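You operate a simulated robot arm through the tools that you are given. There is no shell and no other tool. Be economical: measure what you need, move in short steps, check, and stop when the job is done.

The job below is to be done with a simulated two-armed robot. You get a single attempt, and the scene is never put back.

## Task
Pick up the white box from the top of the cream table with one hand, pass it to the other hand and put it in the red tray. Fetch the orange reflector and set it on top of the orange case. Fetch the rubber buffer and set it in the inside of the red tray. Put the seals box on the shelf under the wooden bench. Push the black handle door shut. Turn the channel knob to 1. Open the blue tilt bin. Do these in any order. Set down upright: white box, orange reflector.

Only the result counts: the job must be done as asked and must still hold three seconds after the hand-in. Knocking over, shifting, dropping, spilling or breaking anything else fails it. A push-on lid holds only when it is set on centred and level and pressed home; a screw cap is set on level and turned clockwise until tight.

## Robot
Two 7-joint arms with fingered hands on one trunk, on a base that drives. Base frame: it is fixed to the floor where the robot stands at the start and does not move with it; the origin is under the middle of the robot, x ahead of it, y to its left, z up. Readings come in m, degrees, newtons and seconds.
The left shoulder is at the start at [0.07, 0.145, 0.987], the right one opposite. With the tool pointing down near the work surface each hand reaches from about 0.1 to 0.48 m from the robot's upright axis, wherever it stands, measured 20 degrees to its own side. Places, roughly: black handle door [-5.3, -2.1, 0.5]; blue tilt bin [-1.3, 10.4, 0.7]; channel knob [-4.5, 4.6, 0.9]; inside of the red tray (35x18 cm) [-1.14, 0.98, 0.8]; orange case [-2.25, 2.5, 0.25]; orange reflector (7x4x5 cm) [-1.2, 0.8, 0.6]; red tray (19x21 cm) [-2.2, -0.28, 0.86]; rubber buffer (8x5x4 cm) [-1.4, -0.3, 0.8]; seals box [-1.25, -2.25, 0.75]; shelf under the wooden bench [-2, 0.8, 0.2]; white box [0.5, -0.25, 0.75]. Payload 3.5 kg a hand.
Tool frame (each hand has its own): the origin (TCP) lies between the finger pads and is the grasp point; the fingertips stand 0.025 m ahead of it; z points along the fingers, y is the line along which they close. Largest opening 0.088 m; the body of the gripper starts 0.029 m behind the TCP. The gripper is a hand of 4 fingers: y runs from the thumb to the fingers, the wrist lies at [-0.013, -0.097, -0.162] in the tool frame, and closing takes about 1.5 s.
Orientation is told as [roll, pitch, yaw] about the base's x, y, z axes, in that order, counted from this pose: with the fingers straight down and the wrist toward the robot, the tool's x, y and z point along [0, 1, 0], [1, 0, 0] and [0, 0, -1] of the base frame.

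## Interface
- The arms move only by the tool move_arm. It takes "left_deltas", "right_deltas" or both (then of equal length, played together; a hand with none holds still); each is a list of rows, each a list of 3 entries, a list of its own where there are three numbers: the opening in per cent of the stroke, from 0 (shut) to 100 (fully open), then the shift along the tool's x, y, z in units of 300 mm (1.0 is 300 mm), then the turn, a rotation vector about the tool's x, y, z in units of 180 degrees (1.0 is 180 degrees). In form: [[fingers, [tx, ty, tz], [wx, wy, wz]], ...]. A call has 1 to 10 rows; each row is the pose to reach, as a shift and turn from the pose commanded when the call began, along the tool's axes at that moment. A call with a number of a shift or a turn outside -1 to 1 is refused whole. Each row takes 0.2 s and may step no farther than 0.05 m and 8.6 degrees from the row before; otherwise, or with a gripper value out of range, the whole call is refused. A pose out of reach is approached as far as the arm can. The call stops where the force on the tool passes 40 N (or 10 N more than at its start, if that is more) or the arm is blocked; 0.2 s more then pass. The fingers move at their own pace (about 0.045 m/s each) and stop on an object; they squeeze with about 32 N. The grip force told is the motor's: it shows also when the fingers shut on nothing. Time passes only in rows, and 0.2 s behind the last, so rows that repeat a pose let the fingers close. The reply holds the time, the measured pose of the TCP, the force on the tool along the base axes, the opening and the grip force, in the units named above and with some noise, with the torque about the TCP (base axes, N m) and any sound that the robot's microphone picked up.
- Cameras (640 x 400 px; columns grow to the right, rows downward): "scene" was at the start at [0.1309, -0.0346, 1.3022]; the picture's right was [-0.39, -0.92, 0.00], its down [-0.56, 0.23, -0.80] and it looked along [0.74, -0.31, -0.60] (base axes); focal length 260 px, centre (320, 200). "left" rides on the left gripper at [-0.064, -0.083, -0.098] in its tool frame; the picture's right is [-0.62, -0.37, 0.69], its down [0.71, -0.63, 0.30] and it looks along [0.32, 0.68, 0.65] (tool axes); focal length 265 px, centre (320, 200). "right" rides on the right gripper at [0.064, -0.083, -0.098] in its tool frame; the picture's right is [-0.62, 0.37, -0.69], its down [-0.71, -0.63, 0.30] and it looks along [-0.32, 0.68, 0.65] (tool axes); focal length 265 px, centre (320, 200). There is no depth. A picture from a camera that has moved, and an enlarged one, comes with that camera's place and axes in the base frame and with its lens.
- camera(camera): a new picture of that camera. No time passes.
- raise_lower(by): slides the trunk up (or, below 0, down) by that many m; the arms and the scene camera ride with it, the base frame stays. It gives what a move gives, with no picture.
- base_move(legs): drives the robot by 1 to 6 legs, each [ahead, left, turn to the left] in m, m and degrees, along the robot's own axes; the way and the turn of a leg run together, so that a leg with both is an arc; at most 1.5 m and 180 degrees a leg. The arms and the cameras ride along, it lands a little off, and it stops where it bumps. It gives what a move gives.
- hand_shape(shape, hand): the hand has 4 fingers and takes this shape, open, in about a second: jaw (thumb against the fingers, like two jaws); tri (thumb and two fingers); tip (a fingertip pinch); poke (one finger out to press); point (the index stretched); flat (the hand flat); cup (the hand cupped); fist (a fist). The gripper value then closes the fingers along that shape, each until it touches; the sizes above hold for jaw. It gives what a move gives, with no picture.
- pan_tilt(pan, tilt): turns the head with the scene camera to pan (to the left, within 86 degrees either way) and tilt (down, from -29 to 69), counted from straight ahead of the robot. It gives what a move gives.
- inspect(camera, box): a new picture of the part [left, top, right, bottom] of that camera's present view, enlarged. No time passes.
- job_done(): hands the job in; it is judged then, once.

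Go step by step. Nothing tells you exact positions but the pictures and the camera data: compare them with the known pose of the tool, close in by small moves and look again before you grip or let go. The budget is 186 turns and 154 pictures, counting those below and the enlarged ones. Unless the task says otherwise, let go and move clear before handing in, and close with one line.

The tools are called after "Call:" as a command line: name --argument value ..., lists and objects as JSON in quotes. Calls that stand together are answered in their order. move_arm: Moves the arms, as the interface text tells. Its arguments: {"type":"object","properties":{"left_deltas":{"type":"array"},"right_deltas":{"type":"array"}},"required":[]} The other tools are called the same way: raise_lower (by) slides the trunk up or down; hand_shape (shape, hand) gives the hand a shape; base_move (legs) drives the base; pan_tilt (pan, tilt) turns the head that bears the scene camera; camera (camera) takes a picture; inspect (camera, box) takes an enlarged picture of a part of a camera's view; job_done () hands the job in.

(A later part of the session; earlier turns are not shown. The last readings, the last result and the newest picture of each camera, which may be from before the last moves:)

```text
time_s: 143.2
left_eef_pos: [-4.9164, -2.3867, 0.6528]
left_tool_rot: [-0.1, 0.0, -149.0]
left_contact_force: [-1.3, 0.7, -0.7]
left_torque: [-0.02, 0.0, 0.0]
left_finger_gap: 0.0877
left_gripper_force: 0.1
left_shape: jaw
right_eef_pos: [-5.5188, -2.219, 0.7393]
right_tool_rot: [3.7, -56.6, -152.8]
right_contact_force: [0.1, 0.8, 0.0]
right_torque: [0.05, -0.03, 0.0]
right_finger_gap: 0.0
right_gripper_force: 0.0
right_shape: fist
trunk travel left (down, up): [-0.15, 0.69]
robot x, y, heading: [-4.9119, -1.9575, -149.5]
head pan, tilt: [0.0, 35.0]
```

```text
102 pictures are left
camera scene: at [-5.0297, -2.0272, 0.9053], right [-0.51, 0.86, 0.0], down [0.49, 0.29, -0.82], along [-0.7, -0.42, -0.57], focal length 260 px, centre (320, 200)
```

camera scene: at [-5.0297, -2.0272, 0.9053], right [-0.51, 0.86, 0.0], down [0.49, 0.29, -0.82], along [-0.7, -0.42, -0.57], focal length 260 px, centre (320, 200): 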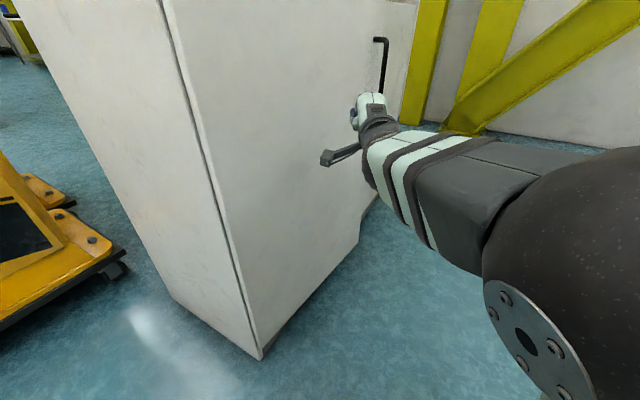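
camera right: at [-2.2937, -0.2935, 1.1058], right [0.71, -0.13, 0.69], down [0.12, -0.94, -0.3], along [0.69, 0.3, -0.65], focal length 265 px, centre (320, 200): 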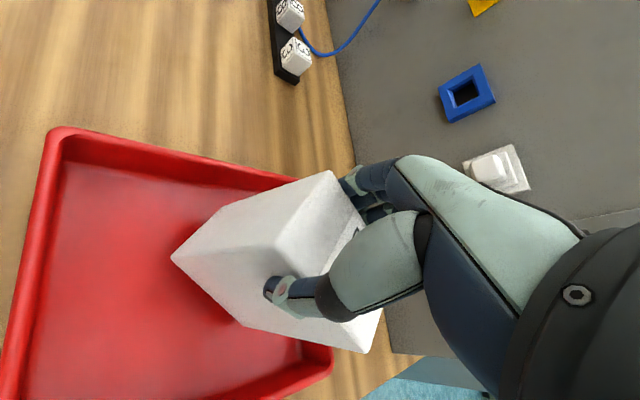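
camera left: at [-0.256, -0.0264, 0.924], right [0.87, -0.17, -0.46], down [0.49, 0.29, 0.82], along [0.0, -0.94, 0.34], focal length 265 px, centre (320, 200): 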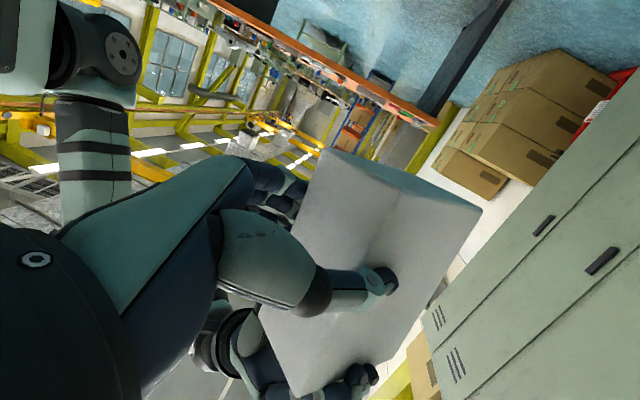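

The door is swinging in. I turn left to press its outer part home.

Call:
base_move --legs '[[0, 0, 15]]'

Call:
pan_tilt --pan -10 --tilt 15

Call:
camera --camera "scene"

```text
time_s: 144.7
left_eef_pos: [-4.8062, -2.371, 0.6547]
left_tool_rot: [0.1, -0.1, -134.3]
left_contact_force: [0.2, 0.2, -0.3]
left_torque: [0.0, 0.01, 0.0]
left_finger_gap: 0.0875
left_gripper_force: 0.0
left_shape: jaw
right_eef_pos: [-5.4438, -2.3498, 0.7437]
right_tool_rot: [3.0, -56.8, -139.8]
right_contact_force: [0.1, 19.0, -2.3]
right_torque: [-0.16, 0.0, 0.0]
right_finger_gap: 0.0808
right_gripper_force: 0.0
right_shape: fist
trunk travel left (down, up): [-0.15, 0.69]
robot x, y, heading: [-4.9106, -1.9569, -134.8]
head pan, tilt: [0.0, 35.0]
stopped in leg 1: the force on the tool passed its limit at 44 N (the readings are from after the stop); the commanded pose is now the measured one
```

```text
time_s: 145.6
left_eef_pos: [-4.8062, -2.3696, 0.6539]
left_tool_rot: [0.2, -0.2, -134.3]
left_contact_force: [0.3, 0.8, 0.4]
left_torque: [0.01, -0.01, 0.04]
left_finger_gap: 0.0877
left_gripper_force: 0.1
left_shape: jaw
right_eef_pos: [-5.4406, -2.351, 0.7444]
right_tool_rot: [2.9, -57.0, -139.7]
right_contact_force: [-1.2, 27.2, -3.1]
right_torque: [-0.25, 0.0, -0.07]
right_finger_gap: 0.0808
right_gripper_force: 0.1
right_shape: fist
trunk travel left (down, up): [-0.15, 0.69]
robot x, y, heading: [-4.915, -1.9536, -134.3]
head pan, tilt: [-10.0, 15.0]
```

```text
101 pictures are left
camera scene: at [-5.0224, -2.0416, 0.9375], right [-0.58, 0.81, 0.0], down [0.21, 0.15, -0.97], along [-0.79, -0.56, -0.26], focal length 260 px, centre (320, 200)
```

scene: 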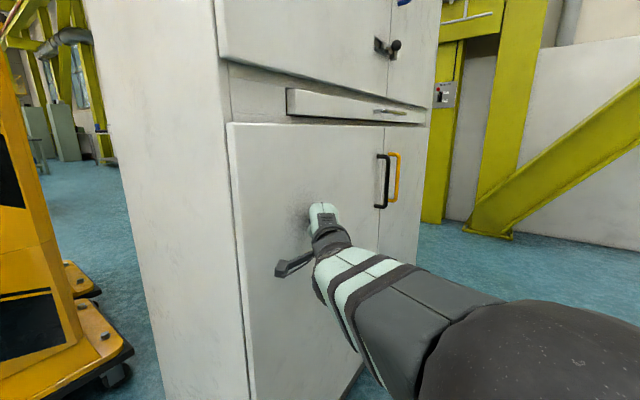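

The door looks closed, next to the yellow-handled one, with 27 N contact. I zoom in on the seam.

Call:
inspect --camera "scene" --box '[200, 80, 460, 260]'

```text
2.22 times, centred on (330, 170) of scene
camera zoom: at [-5.0224, -2.0416, 0.9375], right [-0.58, 0.81, 0.0], down [0.21, 0.15, -0.97], along [-0.79, -0.56, -0.26], focal length 577 px, centre (298, 267)
```

zoom: 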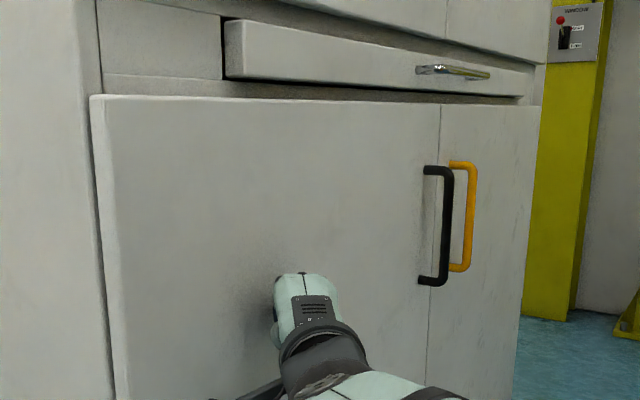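

The door is shut and flush. I back away, restore the right hand, and head for the seals box at the -x end of the orange table.

Call:
base_move --legs '[[-0.4, 0, 0]]'

Call:
raise_lower --by 0.38

Call:
hand_shape --shape "jaw" --hand "right"

Call:
move_arm --right_deltas '[[100, [-0.03, 0, -0.06], [0.045, 0, 0]], [100, [-0.06, 0, -0.12], [0.09, 0, 0]], [100, [-0.1, 0, -0.18], [0.135, 0, 0]], [100, [-0.13, 0, -0.24], [0.18, 0, 0]], [100, [-0.16, 0, -0.3], [0.225, 0, 0]], [100, [-0.2, 0, -0.36], [0.27, 0, 0]], [100, [-0.25, 0, -0.42], [0.315, 0, 0]]]'

Call:
base_move --legs '[[0, 0, 134.5], [1.4, 0, 0], [0.9, -0.5, 0]]'

Call:
pan_tilt --pan 0 --tilt 30

Call:
camera --camera "scene"

```text
time_s: 148.1
left_eef_pos: [-4.5269, -2.088, 0.6529]
left_tool_rot: [-0.2, 0.0, -134.2]
left_contact_force: [-0.4, 0.6, -0.4]
left_torque: [-0.01, 0.02, 0.01]
left_finger_gap: 0.0877
left_gripper_force: 0.1
left_shape: jaw
right_eef_pos: [-5.1603, -2.0713, 0.7433]
right_tool_rot: [2.7, -56.8, -139.0]
right_contact_force: [-0.2, -0.2, 0.2]
right_torque: [0.02, 0.02, 0.0]
right_finger_gap: 0.0806
right_gripper_force: 0.0
right_shape: fist
trunk travel left (down, up): [-0.15, 0.69]
robot x, y, heading: [-4.6277, -1.6724, -134.5]
head pan, tilt: [-10.0, 15.0]
```

```text
time_s: 151.7
left_eef_pos: [-4.5262, -2.0876, 1.0317]
left_tool_rot: [-0.2, 0.1, -134.2]
left_contact_force: [-0.1, -0.2, 0.4]
left_torque: [0.01, -0.02, -0.01]
left_finger_gap: 0.0876
left_gripper_force: 0.1
left_shape: jaw
right_eef_pos: [-5.1596, -2.0712, 1.123]
right_tool_rot: [2.7, -56.8, -139.1]
right_contact_force: [0.2, 0.1, 0.3]
right_torque: [-0.02, -0.02, 0.03]
right_finger_gap: 0.0806
right_gripper_force: 0.0
right_shape: fist
trunk travel left (down, up): [-0.53, 0.31]
robot x, y, heading: [-4.633, -1.6741, -134.4]
head pan, tilt: [-10.0, 15.0]
```

```text
time_s: 152.6
left_eef_pos: [-4.5272, -2.0867, 1.0323]
left_tool_rot: [-0.2, 0.0, -134.1]
left_contact_force: [-0.5, -1.2, -0.1]
left_torque: [0.02, 0.04, -0.01]
left_finger_gap: 0.0879
left_gripper_force: 0.1
left_shape: jaw
right_eef_pos: [-5.1593, -2.0721, 1.1224]
right_tool_rot: [2.8, -56.7, -139.2]
right_contact_force: [0.1, -0.7, 0.8]
right_torque: [-0.03, -0.01, -0.01]
right_finger_gap: 0.0877
right_gripper_force: 0.2
right_shape: jaw
trunk travel left (down, up): [-0.53, 0.31]
robot x, y, heading: [-4.6323, -1.6677, -134.6]
head pan, tilt: [-10.0, 15.0]
```

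```text
time_s: 154.2
left_eef_pos: [-4.5265, -2.0869, 1.0327]
left_tool_rot: [-0.1, 0.0, -134.2]
left_contact_force: [-0.2, -0.1, 1.1]
left_torque: [-0.04, 0.03, 0.01]
left_finger_gap: 0.0879
left_gripper_force: 0.1
left_shape: jaw
right_eef_pos: [-5.1355, -1.9419, 1.1897]
right_tool_rot: [1.5, 0.0, -136.7]
right_contact_force: [0.0, 0.5, 0.7]
right_torque: [0.0, -0.01, 0.01]
right_finger_gap: 0.0876
right_gripper_force: 0.1
right_shape: jaw
trunk travel left (down, up): [-0.53, 0.31]
robot x, y, heading: [-4.633, -1.6708, -134.5]
head pan, tilt: [-10.0, 15.0]
```

```text
time_s: 171.7
left_eef_pos: [-2.0982, -1.8078, 1.0324]
left_tool_rot: [-0.3, 0.1, 0.3]
left_contact_force: [0.4, 0.1, -0.2]
left_torque: [0.05, -0.03, -0.02]
left_finger_gap: 0.0879
left_gripper_force: 0.0
left_shape: jaw
right_eef_pos: [-1.773, -2.3455, 1.19]
right_tool_rot: [1.7, 0.0, -2.3]
right_contact_force: [-0.4, -0.5, -0.5]
right_torque: [0.01, 0.02, 0.01]
right_finger_gap: 0.0875
right_gripper_force: 0.1
right_shape: jaw
trunk travel left (down, up): [-0.53, 0.31]
robot x, y, heading: [-2.3239, -2.178, 0.1]
head pan, tilt: [-10.0, 15.0]
```

```text
time_s: 172.5
left_eef_pos: [-2.0981, -1.8095, 1.0324]
left_tool_rot: [-0.3, 0.0, 0.3]
left_contact_force: [1.0, 0.1, 0.7]
left_torque: [0.0, 0.02, -0.02]
left_finger_gap: 0.0876
left_gripper_force: 0.1
left_shape: jaw
right_eef_pos: [-1.7739, -2.3458, 1.1883]
right_tool_rot: [1.5, -0.1, -2.3]
right_contact_force: [-0.2, -1.2, -0.8]
right_torque: [0.0, 0.0, -0.04]
right_finger_gap: 0.0877
right_gripper_force: 0.0
right_shape: jaw
trunk travel left (down, up): [-0.53, 0.31]
robot x, y, heading: [-2.32, -2.1776, 0.0]
head pan, tilt: [0.0, 30.0]
```

```text
99 pictures are left
camera scene: at [-2.1802, -2.1782, 1.2932], right [0.0, -1.0, 0.0], down [-0.5, 0.0, -0.87], along [0.87, 0.0, -0.5], focal length 260 px, centre (320, 200)
```

scene: 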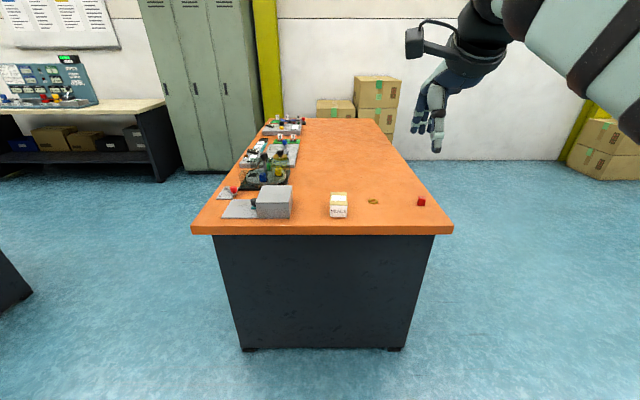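

I see the seals carton near the table end at about [-1.36, -2.245]. I drive 0.45 m closer and look again.

Call:
base_move --legs '[[0.45, 0, 0]]'

Call:
pan_tilt --pan -10 --tilt 50

Call:
camera --camera "scene"

Call:
camera --camera "right"

```text
time_s: 175.2
left_eef_pos: [-1.6502, -1.8081, 1.0324]
left_tool_rot: [-0.2, -0.1, 0.3]
left_contact_force: [1.1, 0.0, -1.0]
left_torque: [0.01, 0.0, 0.01]
left_finger_gap: 0.0876
left_gripper_force: 0.1
left_shape: jaw
right_eef_pos: [-1.3248, -2.3443, 1.1886]
right_tool_rot: [1.5, -0.1, -2.2]
right_contact_force: [0.0, 0.1, 0.0]
right_torque: [0.04, 0.0, 0.02]
right_finger_gap: 0.0876
right_gripper_force: 0.1
right_shape: jaw
trunk travel left (down, up): [-0.53, 0.31]
robot x, y, heading: [-1.8744, -2.1798, 0.0]
head pan, tilt: [0.0, 30.0]
```

```text
time_s: 176.0
left_eef_pos: [-1.6486, -1.808, 1.033]
left_tool_rot: [-0.2, 0.1, 0.4]
left_contact_force: [0.6, 0.1, 1.3]
left_torque: [0.01, 0.0, 0.01]
left_finger_gap: 0.0876
left_gripper_force: 0.0
left_shape: jaw
right_eef_pos: [-1.3258, -2.3443, 1.1887]
right_tool_rot: [1.5, -0.2, -2.3]
right_contact_force: [-0.1, -0.7, -0.5]
right_torque: [-0.01, -0.04, -0.02]
right_finger_gap: 0.0876
right_gripper_force: 0.0
right_shape: jaw
trunk travel left (down, up): [-0.53, 0.31]
robot x, y, heading: [-1.8737, -2.179, 0.1]
head pan, tilt: [-10.0, 50.0]
```

```text
98 pictures are left
camera scene: at [-1.7461, -2.191, 1.2637], right [-0.17, -0.99, 0.0], down [-0.75, 0.13, -0.64], along [0.63, -0.11, -0.77], focal length 260 px, centre (320, 200)
```

scene: 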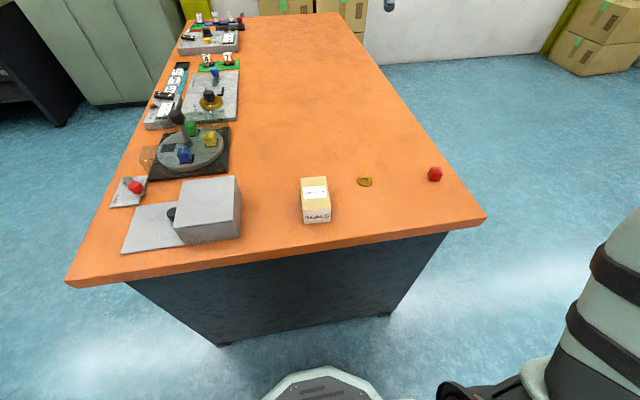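

```text
97 pictures are left
camera right: at [-1.406, -2.2803, 1.2894], right [0.34, -0.65, 0.68], down [-0.66, -0.68, -0.33], along [0.67, -0.33, -0.66], focal length 265 px, centre (320, 200)
```

right: 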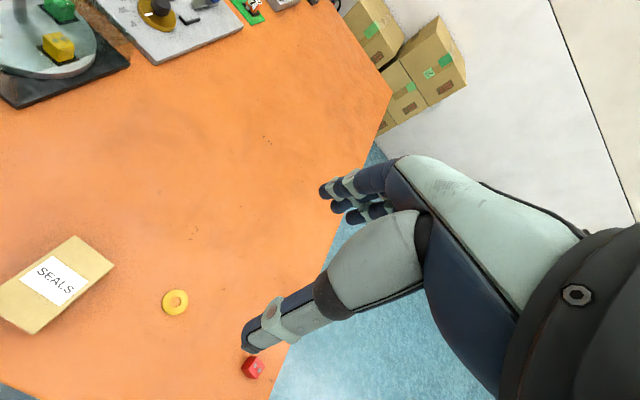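

The carton is about 56 mm wide across y, top at 0.835, near [-1.37, -2.245]. I turn the right hand 86° so it closes across y, and move above it.

Call:
move_arm --right_deltas '[[100, [0.032, -0.016, 0], [0, 0, -0.0477]], [100, [0.065, -0.032, 0], [0, 0, -0.0954]], [100, [0.097, -0.048, 0], [0, 0, -0.1431]], [100, [0.13, -0.064, 0], [0, 0, -0.1908]], [100, [0.162, -0.08, 0], [0, 0, -0.2385]], [100, [0.194, -0.096, 0], [0, 0, -0.2862]], [100, [0.227, -0.112, 0], [0, 0, -0.3339]], [100, [0.26, -0.128, 0], [0, 0, -0.3816]], [100, [0.292, -0.144, 0], [0, 0, -0.4293]], [100, [0.324, -0.16, 0], [0, 0, -0.477]]]'

Call:
raise_lower --by -0.15

Call:
camera --camera "right"

```text
time_s: 178.2
left_eef_pos: [-1.6484, -1.8087, 1.0327]
left_tool_rot: [-0.2, 0.0, 0.4]
left_contact_force: [-0.1, 0.7, -0.1]
left_torque: [0.02, -0.01, 0.02]
left_finger_gap: 0.0876
left_gripper_force: 0.1
left_shape: jaw
right_eef_pos: [-1.367, -2.2455, 1.1915]
right_tool_rot: [0.1, -1.5, 83.8]
right_contact_force: [0.4, 0.8, -0.3]
right_torque: [0.0, -0.01, 0.04]
right_finger_gap: 0.088
right_gripper_force: 0.1
right_shape: jaw
trunk travel left (down, up): [-0.53, 0.31]
robot x, y, heading: [-1.8731, -2.1779, 0.3]
head pan, tilt: [-10.0, 50.0]
```

```text
time_s: 180.0
left_eef_pos: [-1.6491, -1.8082, 0.8827]
left_tool_rot: [-0.1, 0.1, 0.4]
left_contact_force: [0.2, -0.5, -0.1]
left_torque: [-0.02, -0.02, 0.03]
left_finger_gap: 0.0879
left_gripper_force: 0.0
left_shape: jaw
right_eef_pos: [-1.3686, -2.2439, 1.0418]
right_tool_rot: [-0.1, -1.5, 83.7]
right_contact_force: [0.0, -0.6, -0.6]
right_torque: [0.02, 0.0, 0.0]
right_finger_gap: 0.0877
right_gripper_force: 0.1
right_shape: jaw
trunk travel left (down, up): [-0.38, 0.46]
robot x, y, heading: [-1.87, -2.1762, -0.0]
head pan, tilt: [-10.0, 50.0]
```

```text
96 pictures are left
camera right: at [-1.4424, -2.3246, 1.138], right [0.65, 0.28, 0.7], down [0.64, -0.7, -0.32], along [0.4, 0.66, -0.63], focal length 265 px, centre (320, 200)
```

right: 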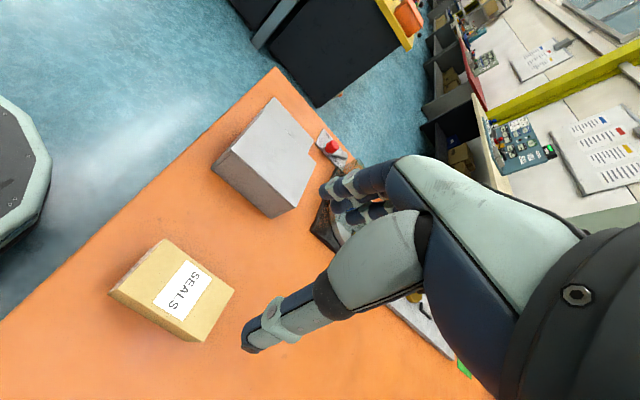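

The carton is directly under the open hand. I descend to it with a 1 cm sideways correction, then close.

Call:
move_arm --right_deltas '[[100, [0, -0.04, 0.15], [0, 0, 0]], [100, [0, -0.04, 0.3], [0, 0, 0]], [100, [0, -0.04, 0.45], [0, 0, 0]], [100, [0, -0.04, 0.6], [0, 0, 0]], [100, [0, -0.04, 0.68], [0, 0, 0]], [100, [0, -0.04, 0.745], [0, 0, 0]], [100, [0, -0.04, 0.745], [0, 0, 0]]]'

Call:
inspect --camera "scene" --box '[220, 80, 420, 280]'

```text
time_s: 181.6
left_eef_pos: [-1.6502, -1.8077, 0.8817]
left_tool_rot: [-0.2, 0.0, 0.4]
left_contact_force: [0.0, -0.5, -0.2]
left_torque: [0.01, 0.02, -0.02]
left_finger_gap: 0.0878
left_gripper_force: 0.0
left_shape: jaw
right_eef_pos: [-1.3692, -2.2513, 0.8186]
right_tool_rot: [-0.2, -1.6, 83.8]
right_contact_force: [-0.5, 2.0, 3.0]
right_torque: [0.11, 0.02, -0.03]
right_finger_gap: 0.088
right_gripper_force: 0.1
right_shape: jaw
trunk travel left (down, up): [-0.38, 0.46]
robot x, y, heading: [-1.8725, -2.177, 0.0]
head pan, tilt: [-10.0, 50.0]
```

```text
2.00 times, centred on (320, 180) of scene
camera zoom: at [-1.7465, -2.1907, 1.1137], right [-0.17, -0.98, 0.0], down [-0.75, 0.13, -0.64], along [0.63, -0.11, -0.77], focal length 520 px, centre (320, 240)
```

zoom: 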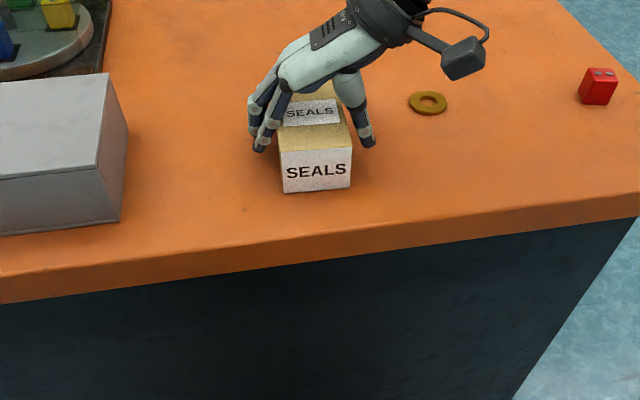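

Call:
move_arm --right_deltas '[[60, [0, 0, -0.01], [0, 0, 0]], [30, [0, 0, -0.01], [0, 0, 0]], [0, [0, 0, -0.01], [0, 0, 0]], [0, [0, 0, -0.01], [0, 0, 0]], [0, [0, 0, -0.01], [0, 0, 0]], [0, [0, 0, -0.01], [0, 0, 0]], [0, [0, 0, -0.01], [0, 0, 0]], [0, [0, 0, -0.1], [0, 0, 0]], [0, [0, 0, -0.25], [0, 0, 0]], [0, [0, 0, -0.4], [0, 0, 0]]]'

Call:
camera --camera "scene"

```text
time_s: 183.8
left_eef_pos: [-1.6494, -1.8078, 0.8829]
left_tool_rot: [-0.1, 0.0, 0.4]
left_contact_force: [-0.4, 1.1, -0.1]
left_torque: [0.02, 0.0, 0.0]
left_finger_gap: 0.0878
left_gripper_force: 0.0
left_shape: jaw
right_eef_pos: [-1.3699, -2.255, 0.9397]
right_tool_rot: [0.1, -1.4, 83.7]
right_contact_force: [-0.2, 0.0, -1.6]
right_torque: [0.02, -0.01, 0.01]
right_finger_gap: 0.0558
right_gripper_force: 31.7
right_shape: jaw
trunk travel left (down, up): [-0.38, 0.46]
robot x, y, heading: [-1.8759, -2.1822, 0.1]
head pan, tilt: [-10.0, 50.0]
```

```text
94 pictures are left
camera scene: at [-1.7459, -2.191, 1.1136], right [-0.17, -0.98, 0.0], down [-0.75, 0.13, -0.64], along [0.63, -0.11, -0.77], focal length 260 px, centre (320, 200)
```

scene: 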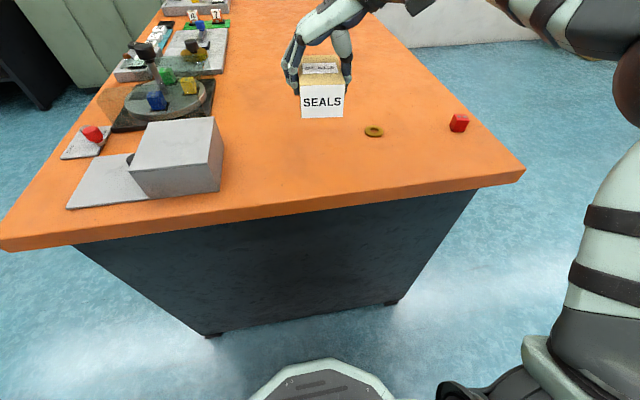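

The carton is secured. I back out and sidestep along the second aisle to the wooden bench's shelf at y≈0.8.

Call:
base_move --legs '[[-1.1, 0, 0], [0, 1.5, 0], [0, 1.4, 0]]'

Call:
raise_lower --by -0.3

Call:
pan_tilt --pan 0 --tilt 35

Call:
camera --camera "scene"

```text
time_s: 203.0
left_eef_pos: [-2.8292, 1.0848, 0.8828]
left_tool_rot: [-0.2, 0.1, 2.2]
left_contact_force: [-0.1, -0.5, -0.6]
left_torque: [0.01, 0.01, 0.02]
left_finger_gap: 0.0877
left_gripper_force: 0.0
left_shape: jaw
right_eef_pos: [-2.5377, 0.6464, 0.9388]
right_tool_rot: [0.0, -1.5, 85.3]
right_contact_force: [0.6, -0.2, -2.9]
right_torque: [-0.05, -0.01, -0.02]
right_finger_gap: 0.0557
right_gripper_force: 31.7
right_shape: jaw
trunk travel left (down, up): [-0.38, 0.46]
robot x, y, heading: [-3.0438, 0.7108, 1.7]
head pan, tilt: [-10.0, 50.0]
```

```text
time_s: 206.0
left_eef_pos: [-2.8306, 1.0854, 0.5822]
left_tool_rot: [-0.1, 0.0, 2.1]
left_contact_force: [-0.4, -0.8, -0.4]
left_torque: [0.01, -0.01, 0.03]
left_finger_gap: 0.0877
left_gripper_force: 0.0
left_shape: jaw
right_eef_pos: [-2.5389, 0.6467, 0.6387]
right_tool_rot: [0.1, -1.5, 85.4]
right_contact_force: [0.6, 0.3, -1.7]
right_torque: [-0.03, 0.0, 0.01]
right_finger_gap: 0.0561
right_gripper_force: 32.2
right_shape: jaw
trunk travel left (down, up): [-0.08, 0.76]
robot x, y, heading: [-3.0431, 0.7087, 1.7]
head pan, tilt: [-10.0, 50.0]
```

```text
time_s: 206.8
left_eef_pos: [-2.8302, 1.0837, 0.5828]
left_tool_rot: [-0.2, 0.0, 2.1]
left_contact_force: [0.4, -0.4, -0.3]
left_torque: [-0.03, 0.0, 0.0]
left_finger_gap: 0.0878
left_gripper_force: 0.0
left_shape: jaw
right_eef_pos: [-2.5374, 0.6468, 0.638]
right_tool_rot: [0.0, -1.5, 85.3]
right_contact_force: [0.2, 0.5, -1.2]
right_torque: [0.0, 0.02, -0.03]
right_finger_gap: 0.0554
right_gripper_force: 31.9
right_shape: jaw
trunk travel left (down, up): [-0.08, 0.76]
robot x, y, heading: [-3.0392, 0.7112, 1.8]
head pan, tilt: [0.0, 35.0]
```

```text
93 pictures are left
camera scene: at [-2.9041, 0.7136, 0.8352], right [0.03, -1.0, 0.0], down [-0.57, -0.02, -0.82], along [0.82, 0.02, -0.57], focal length 260 px, centre (320, 200)
```

scene: 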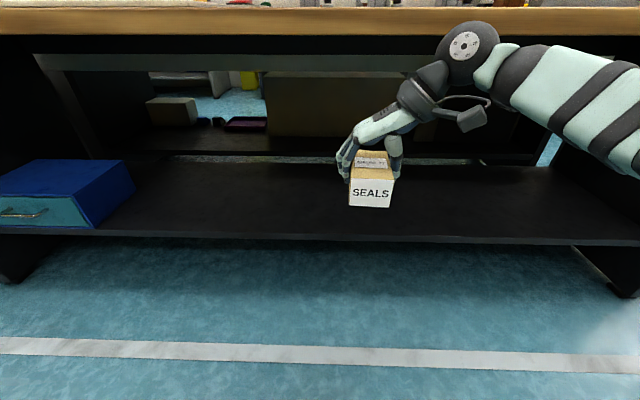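

The dark shelf's front edge is near x=-2.24, z≈0.2, with a blue box at far left. I turn the hand back to a straight forward pose for more reach.

Call:
move_arm --right_deltas '[[0, [0, -0.01, 0], [0, 0, 0.0472]], [0, [0, -0.02, 0], [0, 0, 0.0944]], [0, [0, -0.03, 0], [0, 0, 0.1416]], [0, [0, -0.04, 0], [0, 0, 0.1888]], [0, [0, -0.05, 0], [0, 0, 0.236]], [0, [0, -0.07, 0], [0, 0, 0.2832]], [0, [0, -0.09, 0], [0, 0, 0.3304]], [0, [0, -0.11, 0], [0, 0, 0.3776]], [0, [0, -0.13, 0], [0, 0, 0.4248]], [0, [0, -0.15, 0], [0, 0, 0.472]]]'

Call:
raise_lower --by -0.07

Call:
camera --camera "scene"

```text
time_s: 209.0
left_eef_pos: [-2.8314, 1.084, 0.5834]
left_tool_rot: [-0.2, 0.1, 2.1]
left_contact_force: [0.0, 0.1, -0.7]
left_torque: [0.01, 0.05, 0.06]
left_finger_gap: 0.0878
left_gripper_force: 0.1
left_shape: jaw
right_eef_pos: [-2.5418, 0.6023, 0.636]
right_tool_rot: [1.6, -0.2, 0.1]
right_contact_force: [0.4, 0.1, -2.1]
right_torque: [0.03, 0.01, -0.03]
right_finger_gap: 0.0553
right_gripper_force: 31.8
right_shape: jaw
trunk travel left (down, up): [-0.08, 0.76]
robot x, y, heading: [-3.0456, 0.7112, 1.7]
head pan, tilt: [0.0, 35.0]
```

```text
time_s: 210.0
left_eef_pos: [-2.8314, 1.085, 0.5131]
left_tool_rot: [-0.2, 0.1, 2.1]
left_contact_force: [-0.7, -0.6, -1.0]
left_torque: [0.01, 0.02, 0.01]
left_finger_gap: 0.0877
left_gripper_force: 0.1
left_shape: jaw
right_eef_pos: [-2.5416, 0.6023, 0.5667]
right_tool_rot: [1.5, -0.2, 0.4]
right_contact_force: [0.0, 1.0, -1.7]
right_torque: [0.03, -0.02, -0.01]
right_finger_gap: 0.0554
right_gripper_force: 31.6
right_shape: jaw
trunk travel left (down, up): [-0.01, 0.83]
robot x, y, heading: [-3.0445, 0.7109, 1.9]
head pan, tilt: [0.0, 35.0]
```

```text
92 pictures are left
camera scene: at [-2.9041, 0.7136, 0.7653], right [0.03, -1.0, 0.0], down [-0.57, -0.02, -0.82], along [0.82, 0.02, -0.57], focal length 260 px, centre (320, 200)
```

scene: 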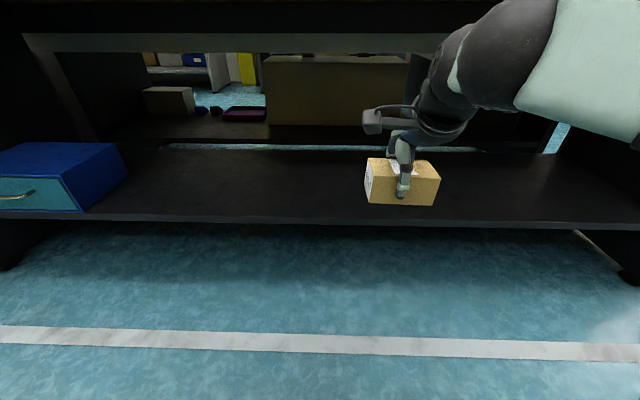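

I lower the hand to about 0.38 m outside the bench, then drive in under the top.

Call:
move_arm --right_deltas '[[0, [0, 0, 0.12], [0, 0, 0]], [0, [0, 0, 0.24], [0, 0, 0]], [0, [0, 0, 0.36], [0, 0, 0]], [0, [0, 0.02, 0.48], [0, 0, 0]], [0, [0, 0.04, 0.58], [0, 0, 0]], [0, [0, 0.06, 0.62], [0, 0, 0]]]'

Call:
base_move --legs '[[0.3, 0, -1.8]]'

Call:
camera --camera "scene"

Call:
camera --camera "right"

```text
time_s: 211.4
left_eef_pos: [-2.831, 1.0851, 0.5126]
left_tool_rot: [-0.3, 0.0, 2.1]
left_contact_force: [-0.2, -0.1, 0.4]
left_torque: [0.02, -0.01, -0.01]
left_finger_gap: 0.0877
left_gripper_force: 0.0
left_shape: jaw
right_eef_pos: [-2.5227, 0.6058, 0.3823]
right_tool_rot: [1.6, -0.3, 0.5]
right_contact_force: [-0.5, -0.6, -1.0]
right_torque: [-0.01, -0.03, 0.02]
right_finger_gap: 0.0554
right_gripper_force: 32.2
right_shape: jaw
trunk travel left (down, up): [-0.01, 0.83]
robot x, y, heading: [-3.0425, 0.7127, 1.8]
head pan, tilt: [0.0, 35.0]
```

```text
time_s: 213.5
left_eef_pos: [-2.5187, 1.0815, 0.5127]
left_tool_rot: [-0.2, 0.0, 0.3]
left_contact_force: [-0.3, -0.3, -0.5]
left_torque: [-0.02, 0.0, 0.0]
left_finger_gap: 0.0876
left_gripper_force: 0.0
left_shape: jaw
right_eef_pos: [-2.2259, 0.5949, 0.3818]
right_tool_rot: [1.5, -0.2, -1.4]
right_contact_force: [-0.1, 0.2, -1.6]
right_torque: [0.02, 0.0, -0.02]
right_finger_gap: 0.0555
right_gripper_force: 31.9
right_shape: jaw
trunk travel left (down, up): [-0.01, 0.83]
robot x, y, heading: [-2.7421, 0.7151, -0.0]
head pan, tilt: [0.0, 35.0]
```

```text
91 pictures are left
camera scene: at [-2.6046, 0.7139, 0.7653], right [0.0, -1.0, 0.0], down [-0.57, 0.0, -0.82], along [0.82, 0.0, -0.57], focal length 260 px, centre (320, 200)
```

scene: 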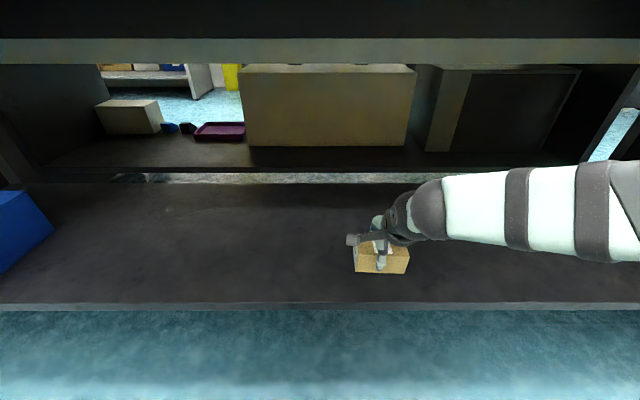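

```text
90 pictures are left
camera right: at [-2.308, 0.6584, 0.4815], right [0.35, -0.65, 0.68], down [-0.65, -0.69, -0.33], along [0.68, -0.32, -0.66], focal length 265 px, centre (320, 200)
```

right: 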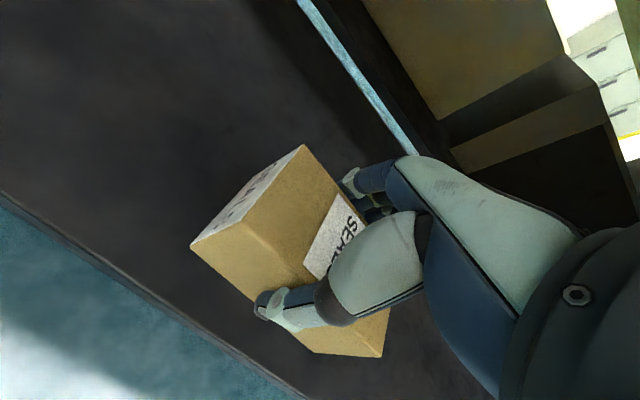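

The shelf is at about z=0.26 with its front edge near x=-2.27. I go 7 cm deeper and lower until it touches.

Call:
base_move --legs '[[0.07, 0, 0]]'

Call:
move_arm --right_deltas '[[0, [0, 0, 0.08], [0, 0, 0]], [0, [0, 0, 0.16], [0, 0, 0]], [0, [0, 0, 0.2], [0, 0, 0]], [0, [0, 0, 0.233], [0, 0, 0]], [0, [0, 0, 0.267], [0, 0, 0]], [0, [0, 0, 0.267], [0, 0, 0]]]'

Call:
camera --camera "scene"

```text
time_s: 214.5
left_eef_pos: [-2.4485, 1.0831, 0.5133]
left_tool_rot: [-0.2, 0.0, 0.3]
left_contact_force: [0.7, -0.3, -0.4]
left_torque: [-0.02, 0.01, 0.04]
left_finger_gap: 0.0874
left_gripper_force: 0.1
left_shape: jaw
right_eef_pos: [-2.1574, 0.595, 0.381]
right_tool_rot: [1.5, -0.2, -1.3]
right_contact_force: [-0.1, -0.4, -1.7]
right_torque: [0.01, -0.01, -0.04]
right_finger_gap: 0.0555
right_gripper_force: 32.3
right_shape: jaw
trunk travel left (down, up): [-0.01, 0.83]
robot x, y, heading: [-2.6776, 0.7159, -0.1]
head pan, tilt: [0.0, 35.0]
```

```text
time_s: 215.9
left_eef_pos: [-2.4489, 1.0825, 0.5129]
left_tool_rot: [-0.2, 0.0, 0.3]
left_contact_force: [-0.3, -0.8, -1.1]
left_torque: [-0.01, 0.0, -0.01]
left_finger_gap: 0.0877
left_gripper_force: 0.0
left_shape: jaw
right_eef_pos: [-2.1567, 0.5962, 0.3011]
right_tool_rot: [1.5, -0.1, -1.4]
right_contact_force: [0.3, -0.9, -1.4]
right_torque: [0.02, -0.04, 0.01]
right_finger_gap: 0.0557
right_gripper_force: 31.9
right_shape: jaw
trunk travel left (down, up): [-0.01, 0.83]
robot x, y, heading: [-2.6719, 0.7146, -0.1]
head pan, tilt: [0.0, 35.0]
```

```text
89 pictures are left
camera scene: at [-2.5348, 0.7137, 0.7653], right [0.0, -1.0, 0.0], down [-0.57, 0.0, -0.82], along [0.82, 0.0, -0.57], focal length 260 px, centre (320, 200)
```

scene: 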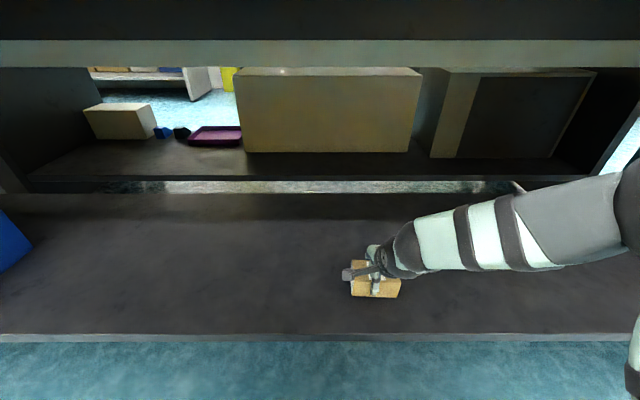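

Call:
move_arm --right_deltas '[[0, [0, 0, 0.03], [0, 0, 0]], [0, [0, 0, 0.06], [0, 0, 0]], [0, [0, 0, 0.08], [0, 0, 0]], [0, [0, 0, 0.1], [0, 0, 0]], [0, [0, 0, 0.1], [0, 0, 0]]]'

```text
time_s: 216.7
left_eef_pos: [-2.4512, 1.082, 0.5138]
left_tool_rot: [-0.2, -0.3, 0.3]
left_contact_force: [0.3, 0.1, -0.4]
left_torque: [-0.01, 0.01, -0.01]
left_finger_gap: 0.0878
left_gripper_force: 0.0
left_shape: jaw
right_eef_pos: [-2.1518, 0.599, 0.2875]
right_tool_rot: [1.9, -1.7, -1.6]
right_contact_force: [-8.6, -1.2, 24.8]
right_torque: [-0.07, 0.34, 0.04]
right_finger_gap: 0.053
right_gripper_force: 32.3
right_shape: jaw
trunk travel left (down, up): [-0.01, 0.83]
robot x, y, heading: [-2.6721, 0.7138, 0.1]
head pan, tilt: [0.0, 35.0]
stopped in row 4 (right hand): the force on the tool passed its limit at 44 N (the readings are from after the stop); the commanded pose is now the measured one
```

Contact with the shelf at TCP 0.288. I ease up slightly, release, and lift the hand clear.

Call:
move_arm --right_deltas '[[0, [0, 0, -0.01], [0, 0, 0]], [30, [0, 0, -0.01], [0, 0, 0]], [70, [0, 0, -0.01], [0, 0, 0]], [100, [0, 0, -0.01], [0, 0, 0]], [100, [0, 0, -0.01], [0, 0, 0]], [100, [0, 0, -0.01], [0, 0, 0]], [100, [0, 0, -0.12], [0, 0, 0]], [100, [0, 0, -0.25], [0, 0, 0]], [100, [0, 0, -0.38], [0, 0, 0]]]'

Call:
camera --camera "scene"

```text
time_s: 218.7
left_eef_pos: [-2.4498, 1.0829, 0.5127]
left_tool_rot: [-0.2, 0.0, 0.3]
left_contact_force: [0.5, -0.5, 0.2]
left_torque: [0.02, 0.0, 0.03]
left_finger_gap: 0.0876
left_gripper_force: 0.1
left_shape: jaw
right_eef_pos: [-2.1548, 0.5943, 0.3983]
right_tool_rot: [1.7, -1.1, -1.5]
right_contact_force: [0.5, -0.4, 0.0]
right_torque: [0.0, 0.01, -0.01]
right_finger_gap: 0.0879
right_gripper_force: 0.0
right_shape: jaw
trunk travel left (down, up): [-0.01, 0.83]
robot x, y, heading: [-2.6743, 0.7149, -0.0]
head pan, tilt: [0.0, 35.0]
```

```text
88 pictures are left
camera scene: at [-2.535, 0.7137, 0.7653], right [0.0, -1.0, 0.0], down [-0.57, 0.0, -0.82], along [0.82, 0.0, -0.57], focal length 260 px, centre (320, 200)
```

scene: 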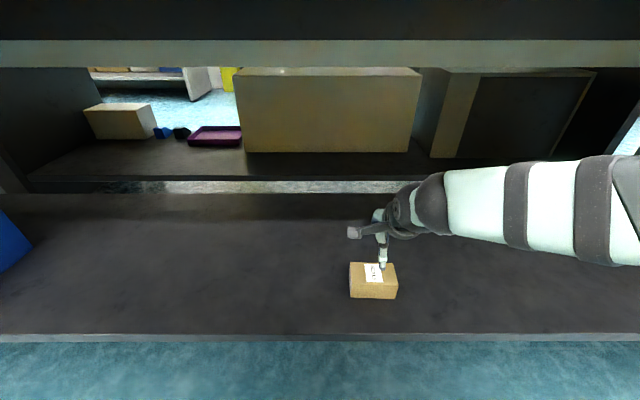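

The seals box rests on the shelf. I withdraw, raise the trunk, and head up the aisle (+y) toward the knob.

Call:
base_move --legs '[[-0.45, 0, 0]]'

Call:
raise_lower --by 0.4

Call:
base_move --legs '[[0, 0, 90], [1.3, 0, 0]]'

Call:
pan_tilt --pan 0 --tilt 15

Call:
camera --camera "scene"

Call:
pan_tilt --pan -60 --tilt 25

Call:
camera --camera "scene"

```text
time_s: 221.5
left_eef_pos: [-2.8996, 1.084, 0.5125]
left_tool_rot: [-0.1, 0.0, 0.3]
left_contact_force: [-0.2, -0.2, 0.2]
left_torque: [0.03, 0.0, 0.03]
left_finger_gap: 0.0879
left_gripper_force: 0.0
left_shape: jaw
right_eef_pos: [-2.6044, 0.5948, 0.3978]
right_tool_rot: [1.8, -1.2, -1.6]
right_contact_force: [-0.4, 0.0, 0.1]
right_torque: [0.0, -0.04, -0.02]
right_finger_gap: 0.0878
right_gripper_force: 0.0
right_shape: jaw
trunk travel left (down, up): [-0.01, 0.83]
robot x, y, heading: [-3.1218, 0.7127, 0.1]
head pan, tilt: [0.0, 35.0]
```

```text
time_s: 225.3
left_eef_pos: [-2.8999, 1.0819, 0.9119]
left_tool_rot: [-0.2, 0.0, 0.3]
left_contact_force: [0.2, -1.2, -0.1]
left_torque: [0.02, 0.03, 0.01]
left_finger_gap: 0.0878
left_gripper_force: 0.3
left_shape: jaw
right_eef_pos: [-2.6047, 0.5953, 0.7968]
right_tool_rot: [1.8, -1.1, -1.6]
right_contact_force: [-0.5, 0.5, 0.1]
right_torque: [0.02, 0.0, -0.01]
right_finger_gap: 0.0877
right_gripper_force: 0.1
right_shape: jaw
trunk travel left (down, up): [-0.41, 0.43]
robot x, y, heading: [-3.1262, 0.7135, 0.2]
head pan, tilt: [0.0, 35.0]
```

```text
time_s: 235.7
left_eef_pos: [-3.4784, 2.2556, 0.9127]
left_tool_rot: [-0.3, 0.0, 89.7]
left_contact_force: [0.6, 0.4, 0.2]
left_torque: [-0.03, 0.0, -0.02]
left_finger_gap: 0.0877
left_gripper_force: 0.0
left_shape: jaw
right_eef_pos: [-2.9881, 2.5456, 0.7965]
right_tool_rot: [1.7, -1.1, 87.9]
right_contact_force: [-0.6, 0.0, 0.8]
right_torque: [0.0, -0.01, 0.0]
right_finger_gap: 0.0876
right_gripper_force: 0.0
right_shape: jaw
trunk travel left (down, up): [-0.41, 0.43]
robot x, y, heading: [-3.1131, 2.0266, 89.3]
head pan, tilt: [0.0, 35.0]
```

```text
time_s: 236.5
left_eef_pos: [-3.4784, 2.2547, 0.9123]
left_tool_rot: [-0.3, -0.1, 89.7]
left_contact_force: [0.1, 0.7, -0.1]
left_torque: [0.01, 0.0, 0.01]
left_finger_gap: 0.0875
left_gripper_force: 0.0
left_shape: jaw
right_eef_pos: [-2.9868, 2.5467, 0.7979]
right_tool_rot: [1.8, -1.1, 88.0]
right_contact_force: [-0.5, 0.5, 0.3]
right_torque: [0.01, -0.01, 0.0]
right_finger_gap: 0.088
right_gripper_force: 0.2
right_shape: jaw
trunk travel left (down, up): [-0.41, 0.43]
robot x, y, heading: [-3.1139, 2.0318, 89.4]
head pan, tilt: [0.0, 15.0]
```

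```text
87 pictures are left
camera scene: at [-3.1111, 2.1705, 1.1972], right [1.0, -0.01, 0.0], down [0.0, -0.26, -0.97], along [0.01, 0.97, -0.26], focal length 260 px, centre (320, 200)
```

scene: 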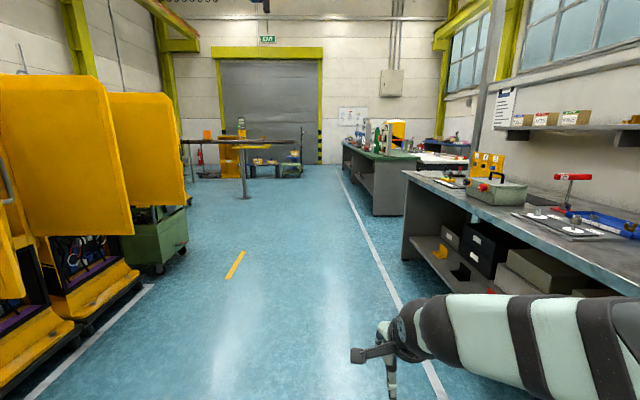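

```text
time_s: 237.8
left_eef_pos: [-3.4799, 2.2538, 0.9144]
left_tool_rot: [-0.2, 0.0, 89.6]
left_contact_force: [1.0, 0.0, -0.4]
left_torque: [0.03, -0.02, 0.03]
left_finger_gap: 0.0876
left_gripper_force: 0.0
left_shape: jaw
right_eef_pos: [-2.9881, 2.5452, 0.7974]
right_tool_rot: [1.7, -1.0, 87.9]
right_contact_force: [1.1, 0.9, -0.2]
right_torque: [0.0, -0.03, 0.01]
right_finger_gap: 0.0878
right_gripper_force: 0.1
right_shape: jaw
trunk travel left (down, up): [-0.41, 0.43]
robot x, y, heading: [-3.1152, 2.0311, 89.7]
head pan, tilt: [-60.0, 25.0]
```

```text
86 pictures are left
camera scene: at [-3.0319, 2.1223, 1.1811], right [0.49, -0.87, 0.0], down [-0.37, -0.21, -0.91], along [0.79, 0.45, -0.42], focal length 260 px, centre (320, 200)
```

scene: 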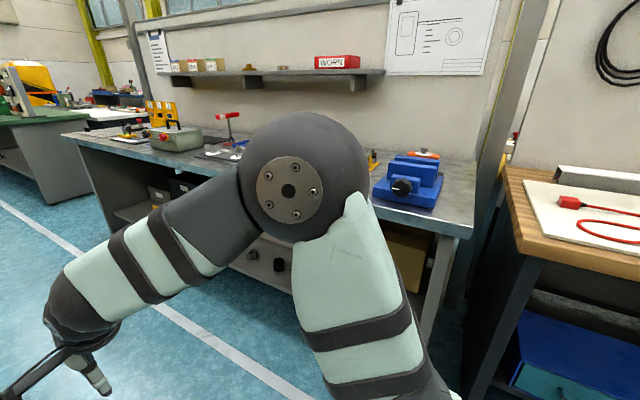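

The knob should be on the left beyond the yellow lockers. I drive on to y≈4.4 and look left.

Call:
base_move --legs '[[1.4, 0, 0], [1.0, 0, 0]]'

Call:
pan_tilt --pan 80 --tilt 15

Call:
camera --camera "scene"

```text
time_s: 249.6
left_eef_pos: [-3.4594, 4.65, 0.9129]
left_tool_rot: [-0.3, 0.0, 90.0]
left_contact_force: [0.0, 0.3, -0.7]
left_torque: [-0.04, -0.01, 0.01]
left_finger_gap: 0.0877
left_gripper_force: 0.1
left_shape: jaw
right_eef_pos: [-2.9706, 4.9434, 0.7957]
right_tool_rot: [1.9, -1.2, 88.1]
right_contact_force: [-0.3, 0.1, 0.7]
right_torque: [0.01, 0.01, -0.01]
right_finger_gap: 0.088
right_gripper_force: 0.2
right_shape: jaw
trunk travel left (down, up): [-0.41, 0.43]
robot x, y, heading: [-3.0912, 4.4282, 89.7]
head pan, tilt: [-60.0, 25.0]
```

```text
time_s: 251.8
left_eef_pos: [-3.4592, 4.6504, 0.9124]
left_tool_rot: [-0.1, 0.0, 89.8]
left_contact_force: [-0.1, 0.5, 0.5]
left_torque: [-0.01, 0.0, -0.02]
left_finger_gap: 0.0877
left_gripper_force: 0.1
left_shape: jaw
right_eef_pos: [-2.9696, 4.9443, 0.798]
right_tool_rot: [1.8, -1.1, 88.1]
right_contact_force: [-0.1, -0.3, 0.1]
right_torque: [-0.02, 0.0, 0.02]
right_finger_gap: 0.0881
right_gripper_force: 0.0
right_shape: jaw
trunk travel left (down, up): [-0.41, 0.43]
robot x, y, heading: [-3.0959, 4.4232, 89.5]
head pan, tilt: [80.0, 15.0]
```

```text
85 pictures are left
camera scene: at [-3.1846, 4.4904, 1.1973], right [0.18, 0.98, 0.0], down [0.25, -0.05, -0.97], along [-0.95, 0.17, -0.26], focal length 260 px, centre (320, 200)
```

scene: 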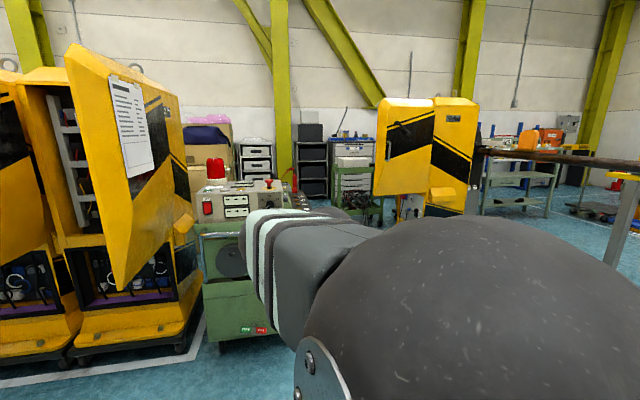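

A green cart with a control panel stands there, likely holding the channel knob. I turn to face it and look.

Call:
base_move --legs '[[0, 0, 90], [0.35, 0, 0]]'

Call:
pan_tilt --pan 0 --tilt 25

Call:
camera --camera "scene"

```text
time_s: 257.9
left_eef_pos: [-3.6764, 4.067, 0.9123]
left_tool_rot: [-0.1, 0.1, 179.2]
left_contact_force: [-0.2, 0.1, 0.3]
left_torque: [-0.01, -0.03, 0.0]
left_finger_gap: 0.0878
left_gripper_force: 0.1
left_shape: jaw
right_eef_pos: [-3.9632, 4.5616, 0.7955]
right_tool_rot: [1.8, -1.1, 177.5]
right_contact_force: [0.3, 0.6, -0.1]
right_torque: [-0.01, -0.02, -0.03]
right_finger_gap: 0.088
right_gripper_force: 0.1
right_shape: jaw
trunk travel left (down, up): [-0.41, 0.43]
robot x, y, heading: [-3.4462, 4.4306, 178.8]
head pan, tilt: [80.0, 15.0]
```

```text
time_s: 259.4
left_eef_pos: [-3.6775, 4.0669, 0.9137]
left_tool_rot: [-0.2, -0.2, 179.2]
left_contact_force: [0.0, 0.7, -0.9]
left_torque: [-0.02, 0.01, 0.01]
left_finger_gap: 0.0876
left_gripper_force: 0.0
left_shape: jaw
right_eef_pos: [-3.9628, 4.5619, 0.7963]
right_tool_rot: [1.8, -1.1, 177.4]
right_contact_force: [-1.0, -0.5, 0.5]
right_torque: [-0.04, 0.01, 0.02]
right_finger_gap: 0.0881
right_gripper_force: 0.0
right_shape: jaw
trunk travel left (down, up): [-0.41, 0.43]
robot x, y, heading: [-3.444, 4.4344, 178.9]
head pan, tilt: [0.0, 25.0]
```

```text
84 pictures are left
camera scene: at [-3.5873, 4.4327, 1.1811], right [0.02, 1.0, 0.0], down [0.42, -0.01, -0.91], along [-0.91, 0.02, -0.42], focal length 260 px, centre (320, 200)
```

scene: 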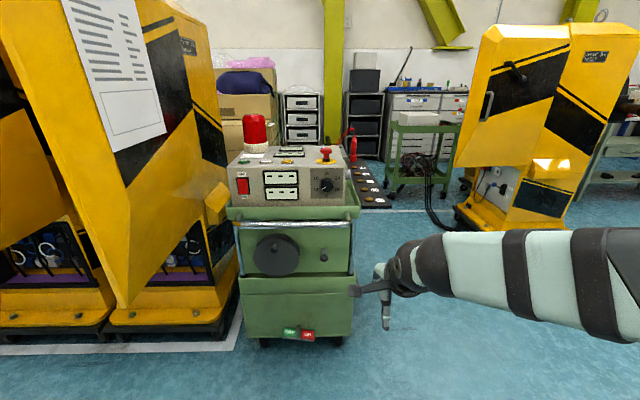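

Call:
inspect --camera "scene" --box '[220, 135, 370, 220]'

```text
4.27 times, centred on (295, 178) of scene
camera zoom: at [-3.5873, 4.4327, 1.1811], right [0.02, 1.0, 0.0], down [0.42, -0.01, -0.91], along [-0.91, 0.02, -0.42], focal length 1109 px, centre (427, 296)
```

zoom: 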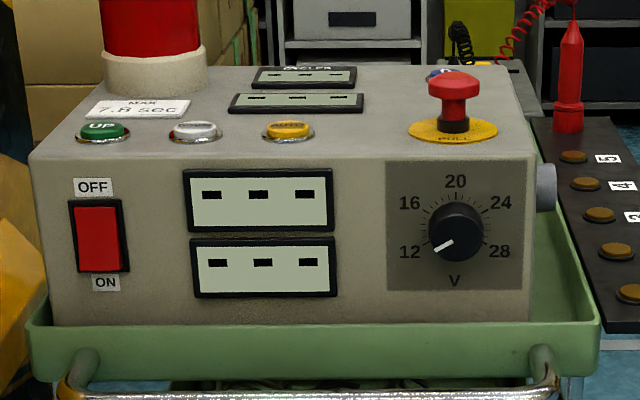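

That panel knob is voltage; the channel knob seems to be the grey one on the cart's right (+y) side at about [-4.39, 4.54, 0.9]. I move around to view that side.

Call:
base_move --legs '[[0, -0.95, 0], [0, 0, 45]]'

Call:
pan_tilt --pan 0 --tilt 25

Call:
camera --camera "scene"

Call:
inspect --camera "scene" --box '[260, 120, 420, 260]'

```text
time_s: 266.5
left_eef_pos: [-3.3345, 4.9712, 0.9129]
left_tool_rot: [-0.2, -0.1, -135.9]
left_contact_force: [0.0, -0.7, -0.6]
left_torque: [0.01, 0.0, -0.02]
left_finger_gap: 0.0879
left_gripper_force: 0.0
left_shape: jaw
right_eef_pos: [-3.8861, 5.119, 0.7979]
right_tool_rot: [1.8, -1.1, -137.6]
right_contact_force: [0.2, 0.3, 0.4]
right_torque: [0.0, -0.02, -0.01]
right_finger_gap: 0.0878
right_gripper_force: 0.1
right_shape: jaw
trunk travel left (down, up): [-0.41, 0.43]
robot x, y, heading: [-3.4265, 5.3915, -136.4]
head pan, tilt: [0.0, 25.0]
```

```text
time_s: 267.1
left_eef_pos: [-3.3341, 4.9725, 0.9124]
left_tool_rot: [-0.2, -0.1, -135.9]
left_contact_force: [0.3, 0.8, 0.4]
left_torque: [0.03, 0.0, 0.03]
left_finger_gap: 0.0879
left_gripper_force: 0.0
left_shape: jaw
right_eef_pos: [-3.8862, 5.1192, 0.7981]
right_tool_rot: [1.9, -1.1, -137.6]
right_contact_force: [0.2, 0.7, -0.2]
right_torque: [0.02, -0.01, 0.0]
right_finger_gap: 0.0879
right_gripper_force: 0.1
right_shape: jaw
trunk travel left (down, up): [-0.41, 0.43]
robot x, y, heading: [-3.4302, 5.3925, -136.1]
head pan, tilt: [0.0, 25.0]
```

```text
82 pictures are left
camera scene: at [-3.5303, 5.2934, 1.1811], right [-0.69, 0.72, 0.0], down [0.3, 0.29, -0.91], along [-0.65, -0.63, -0.42], focal length 260 px, centre (320, 200)
```

scene: 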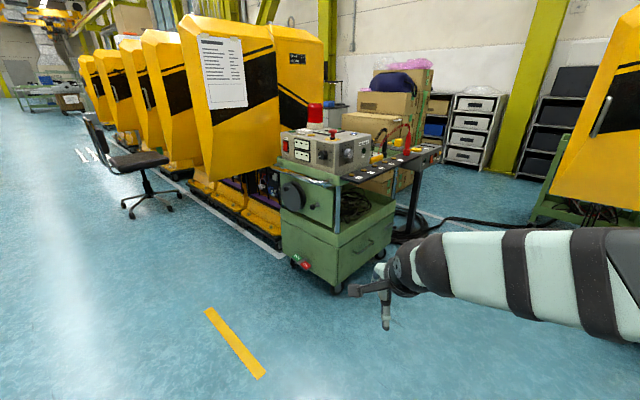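

```text
2.86 times, centred on (340, 190) of scene
camera zoom: at [-3.5303, 5.2934, 1.1811], right [-0.69, 0.72, 0.0], down [0.3, 0.29, -0.91], along [-0.65, -0.63, -0.42], focal length 742 px, centre (263, 229)
```

zoom: 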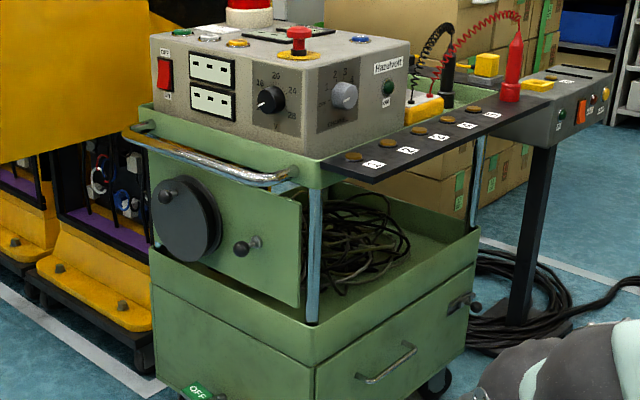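

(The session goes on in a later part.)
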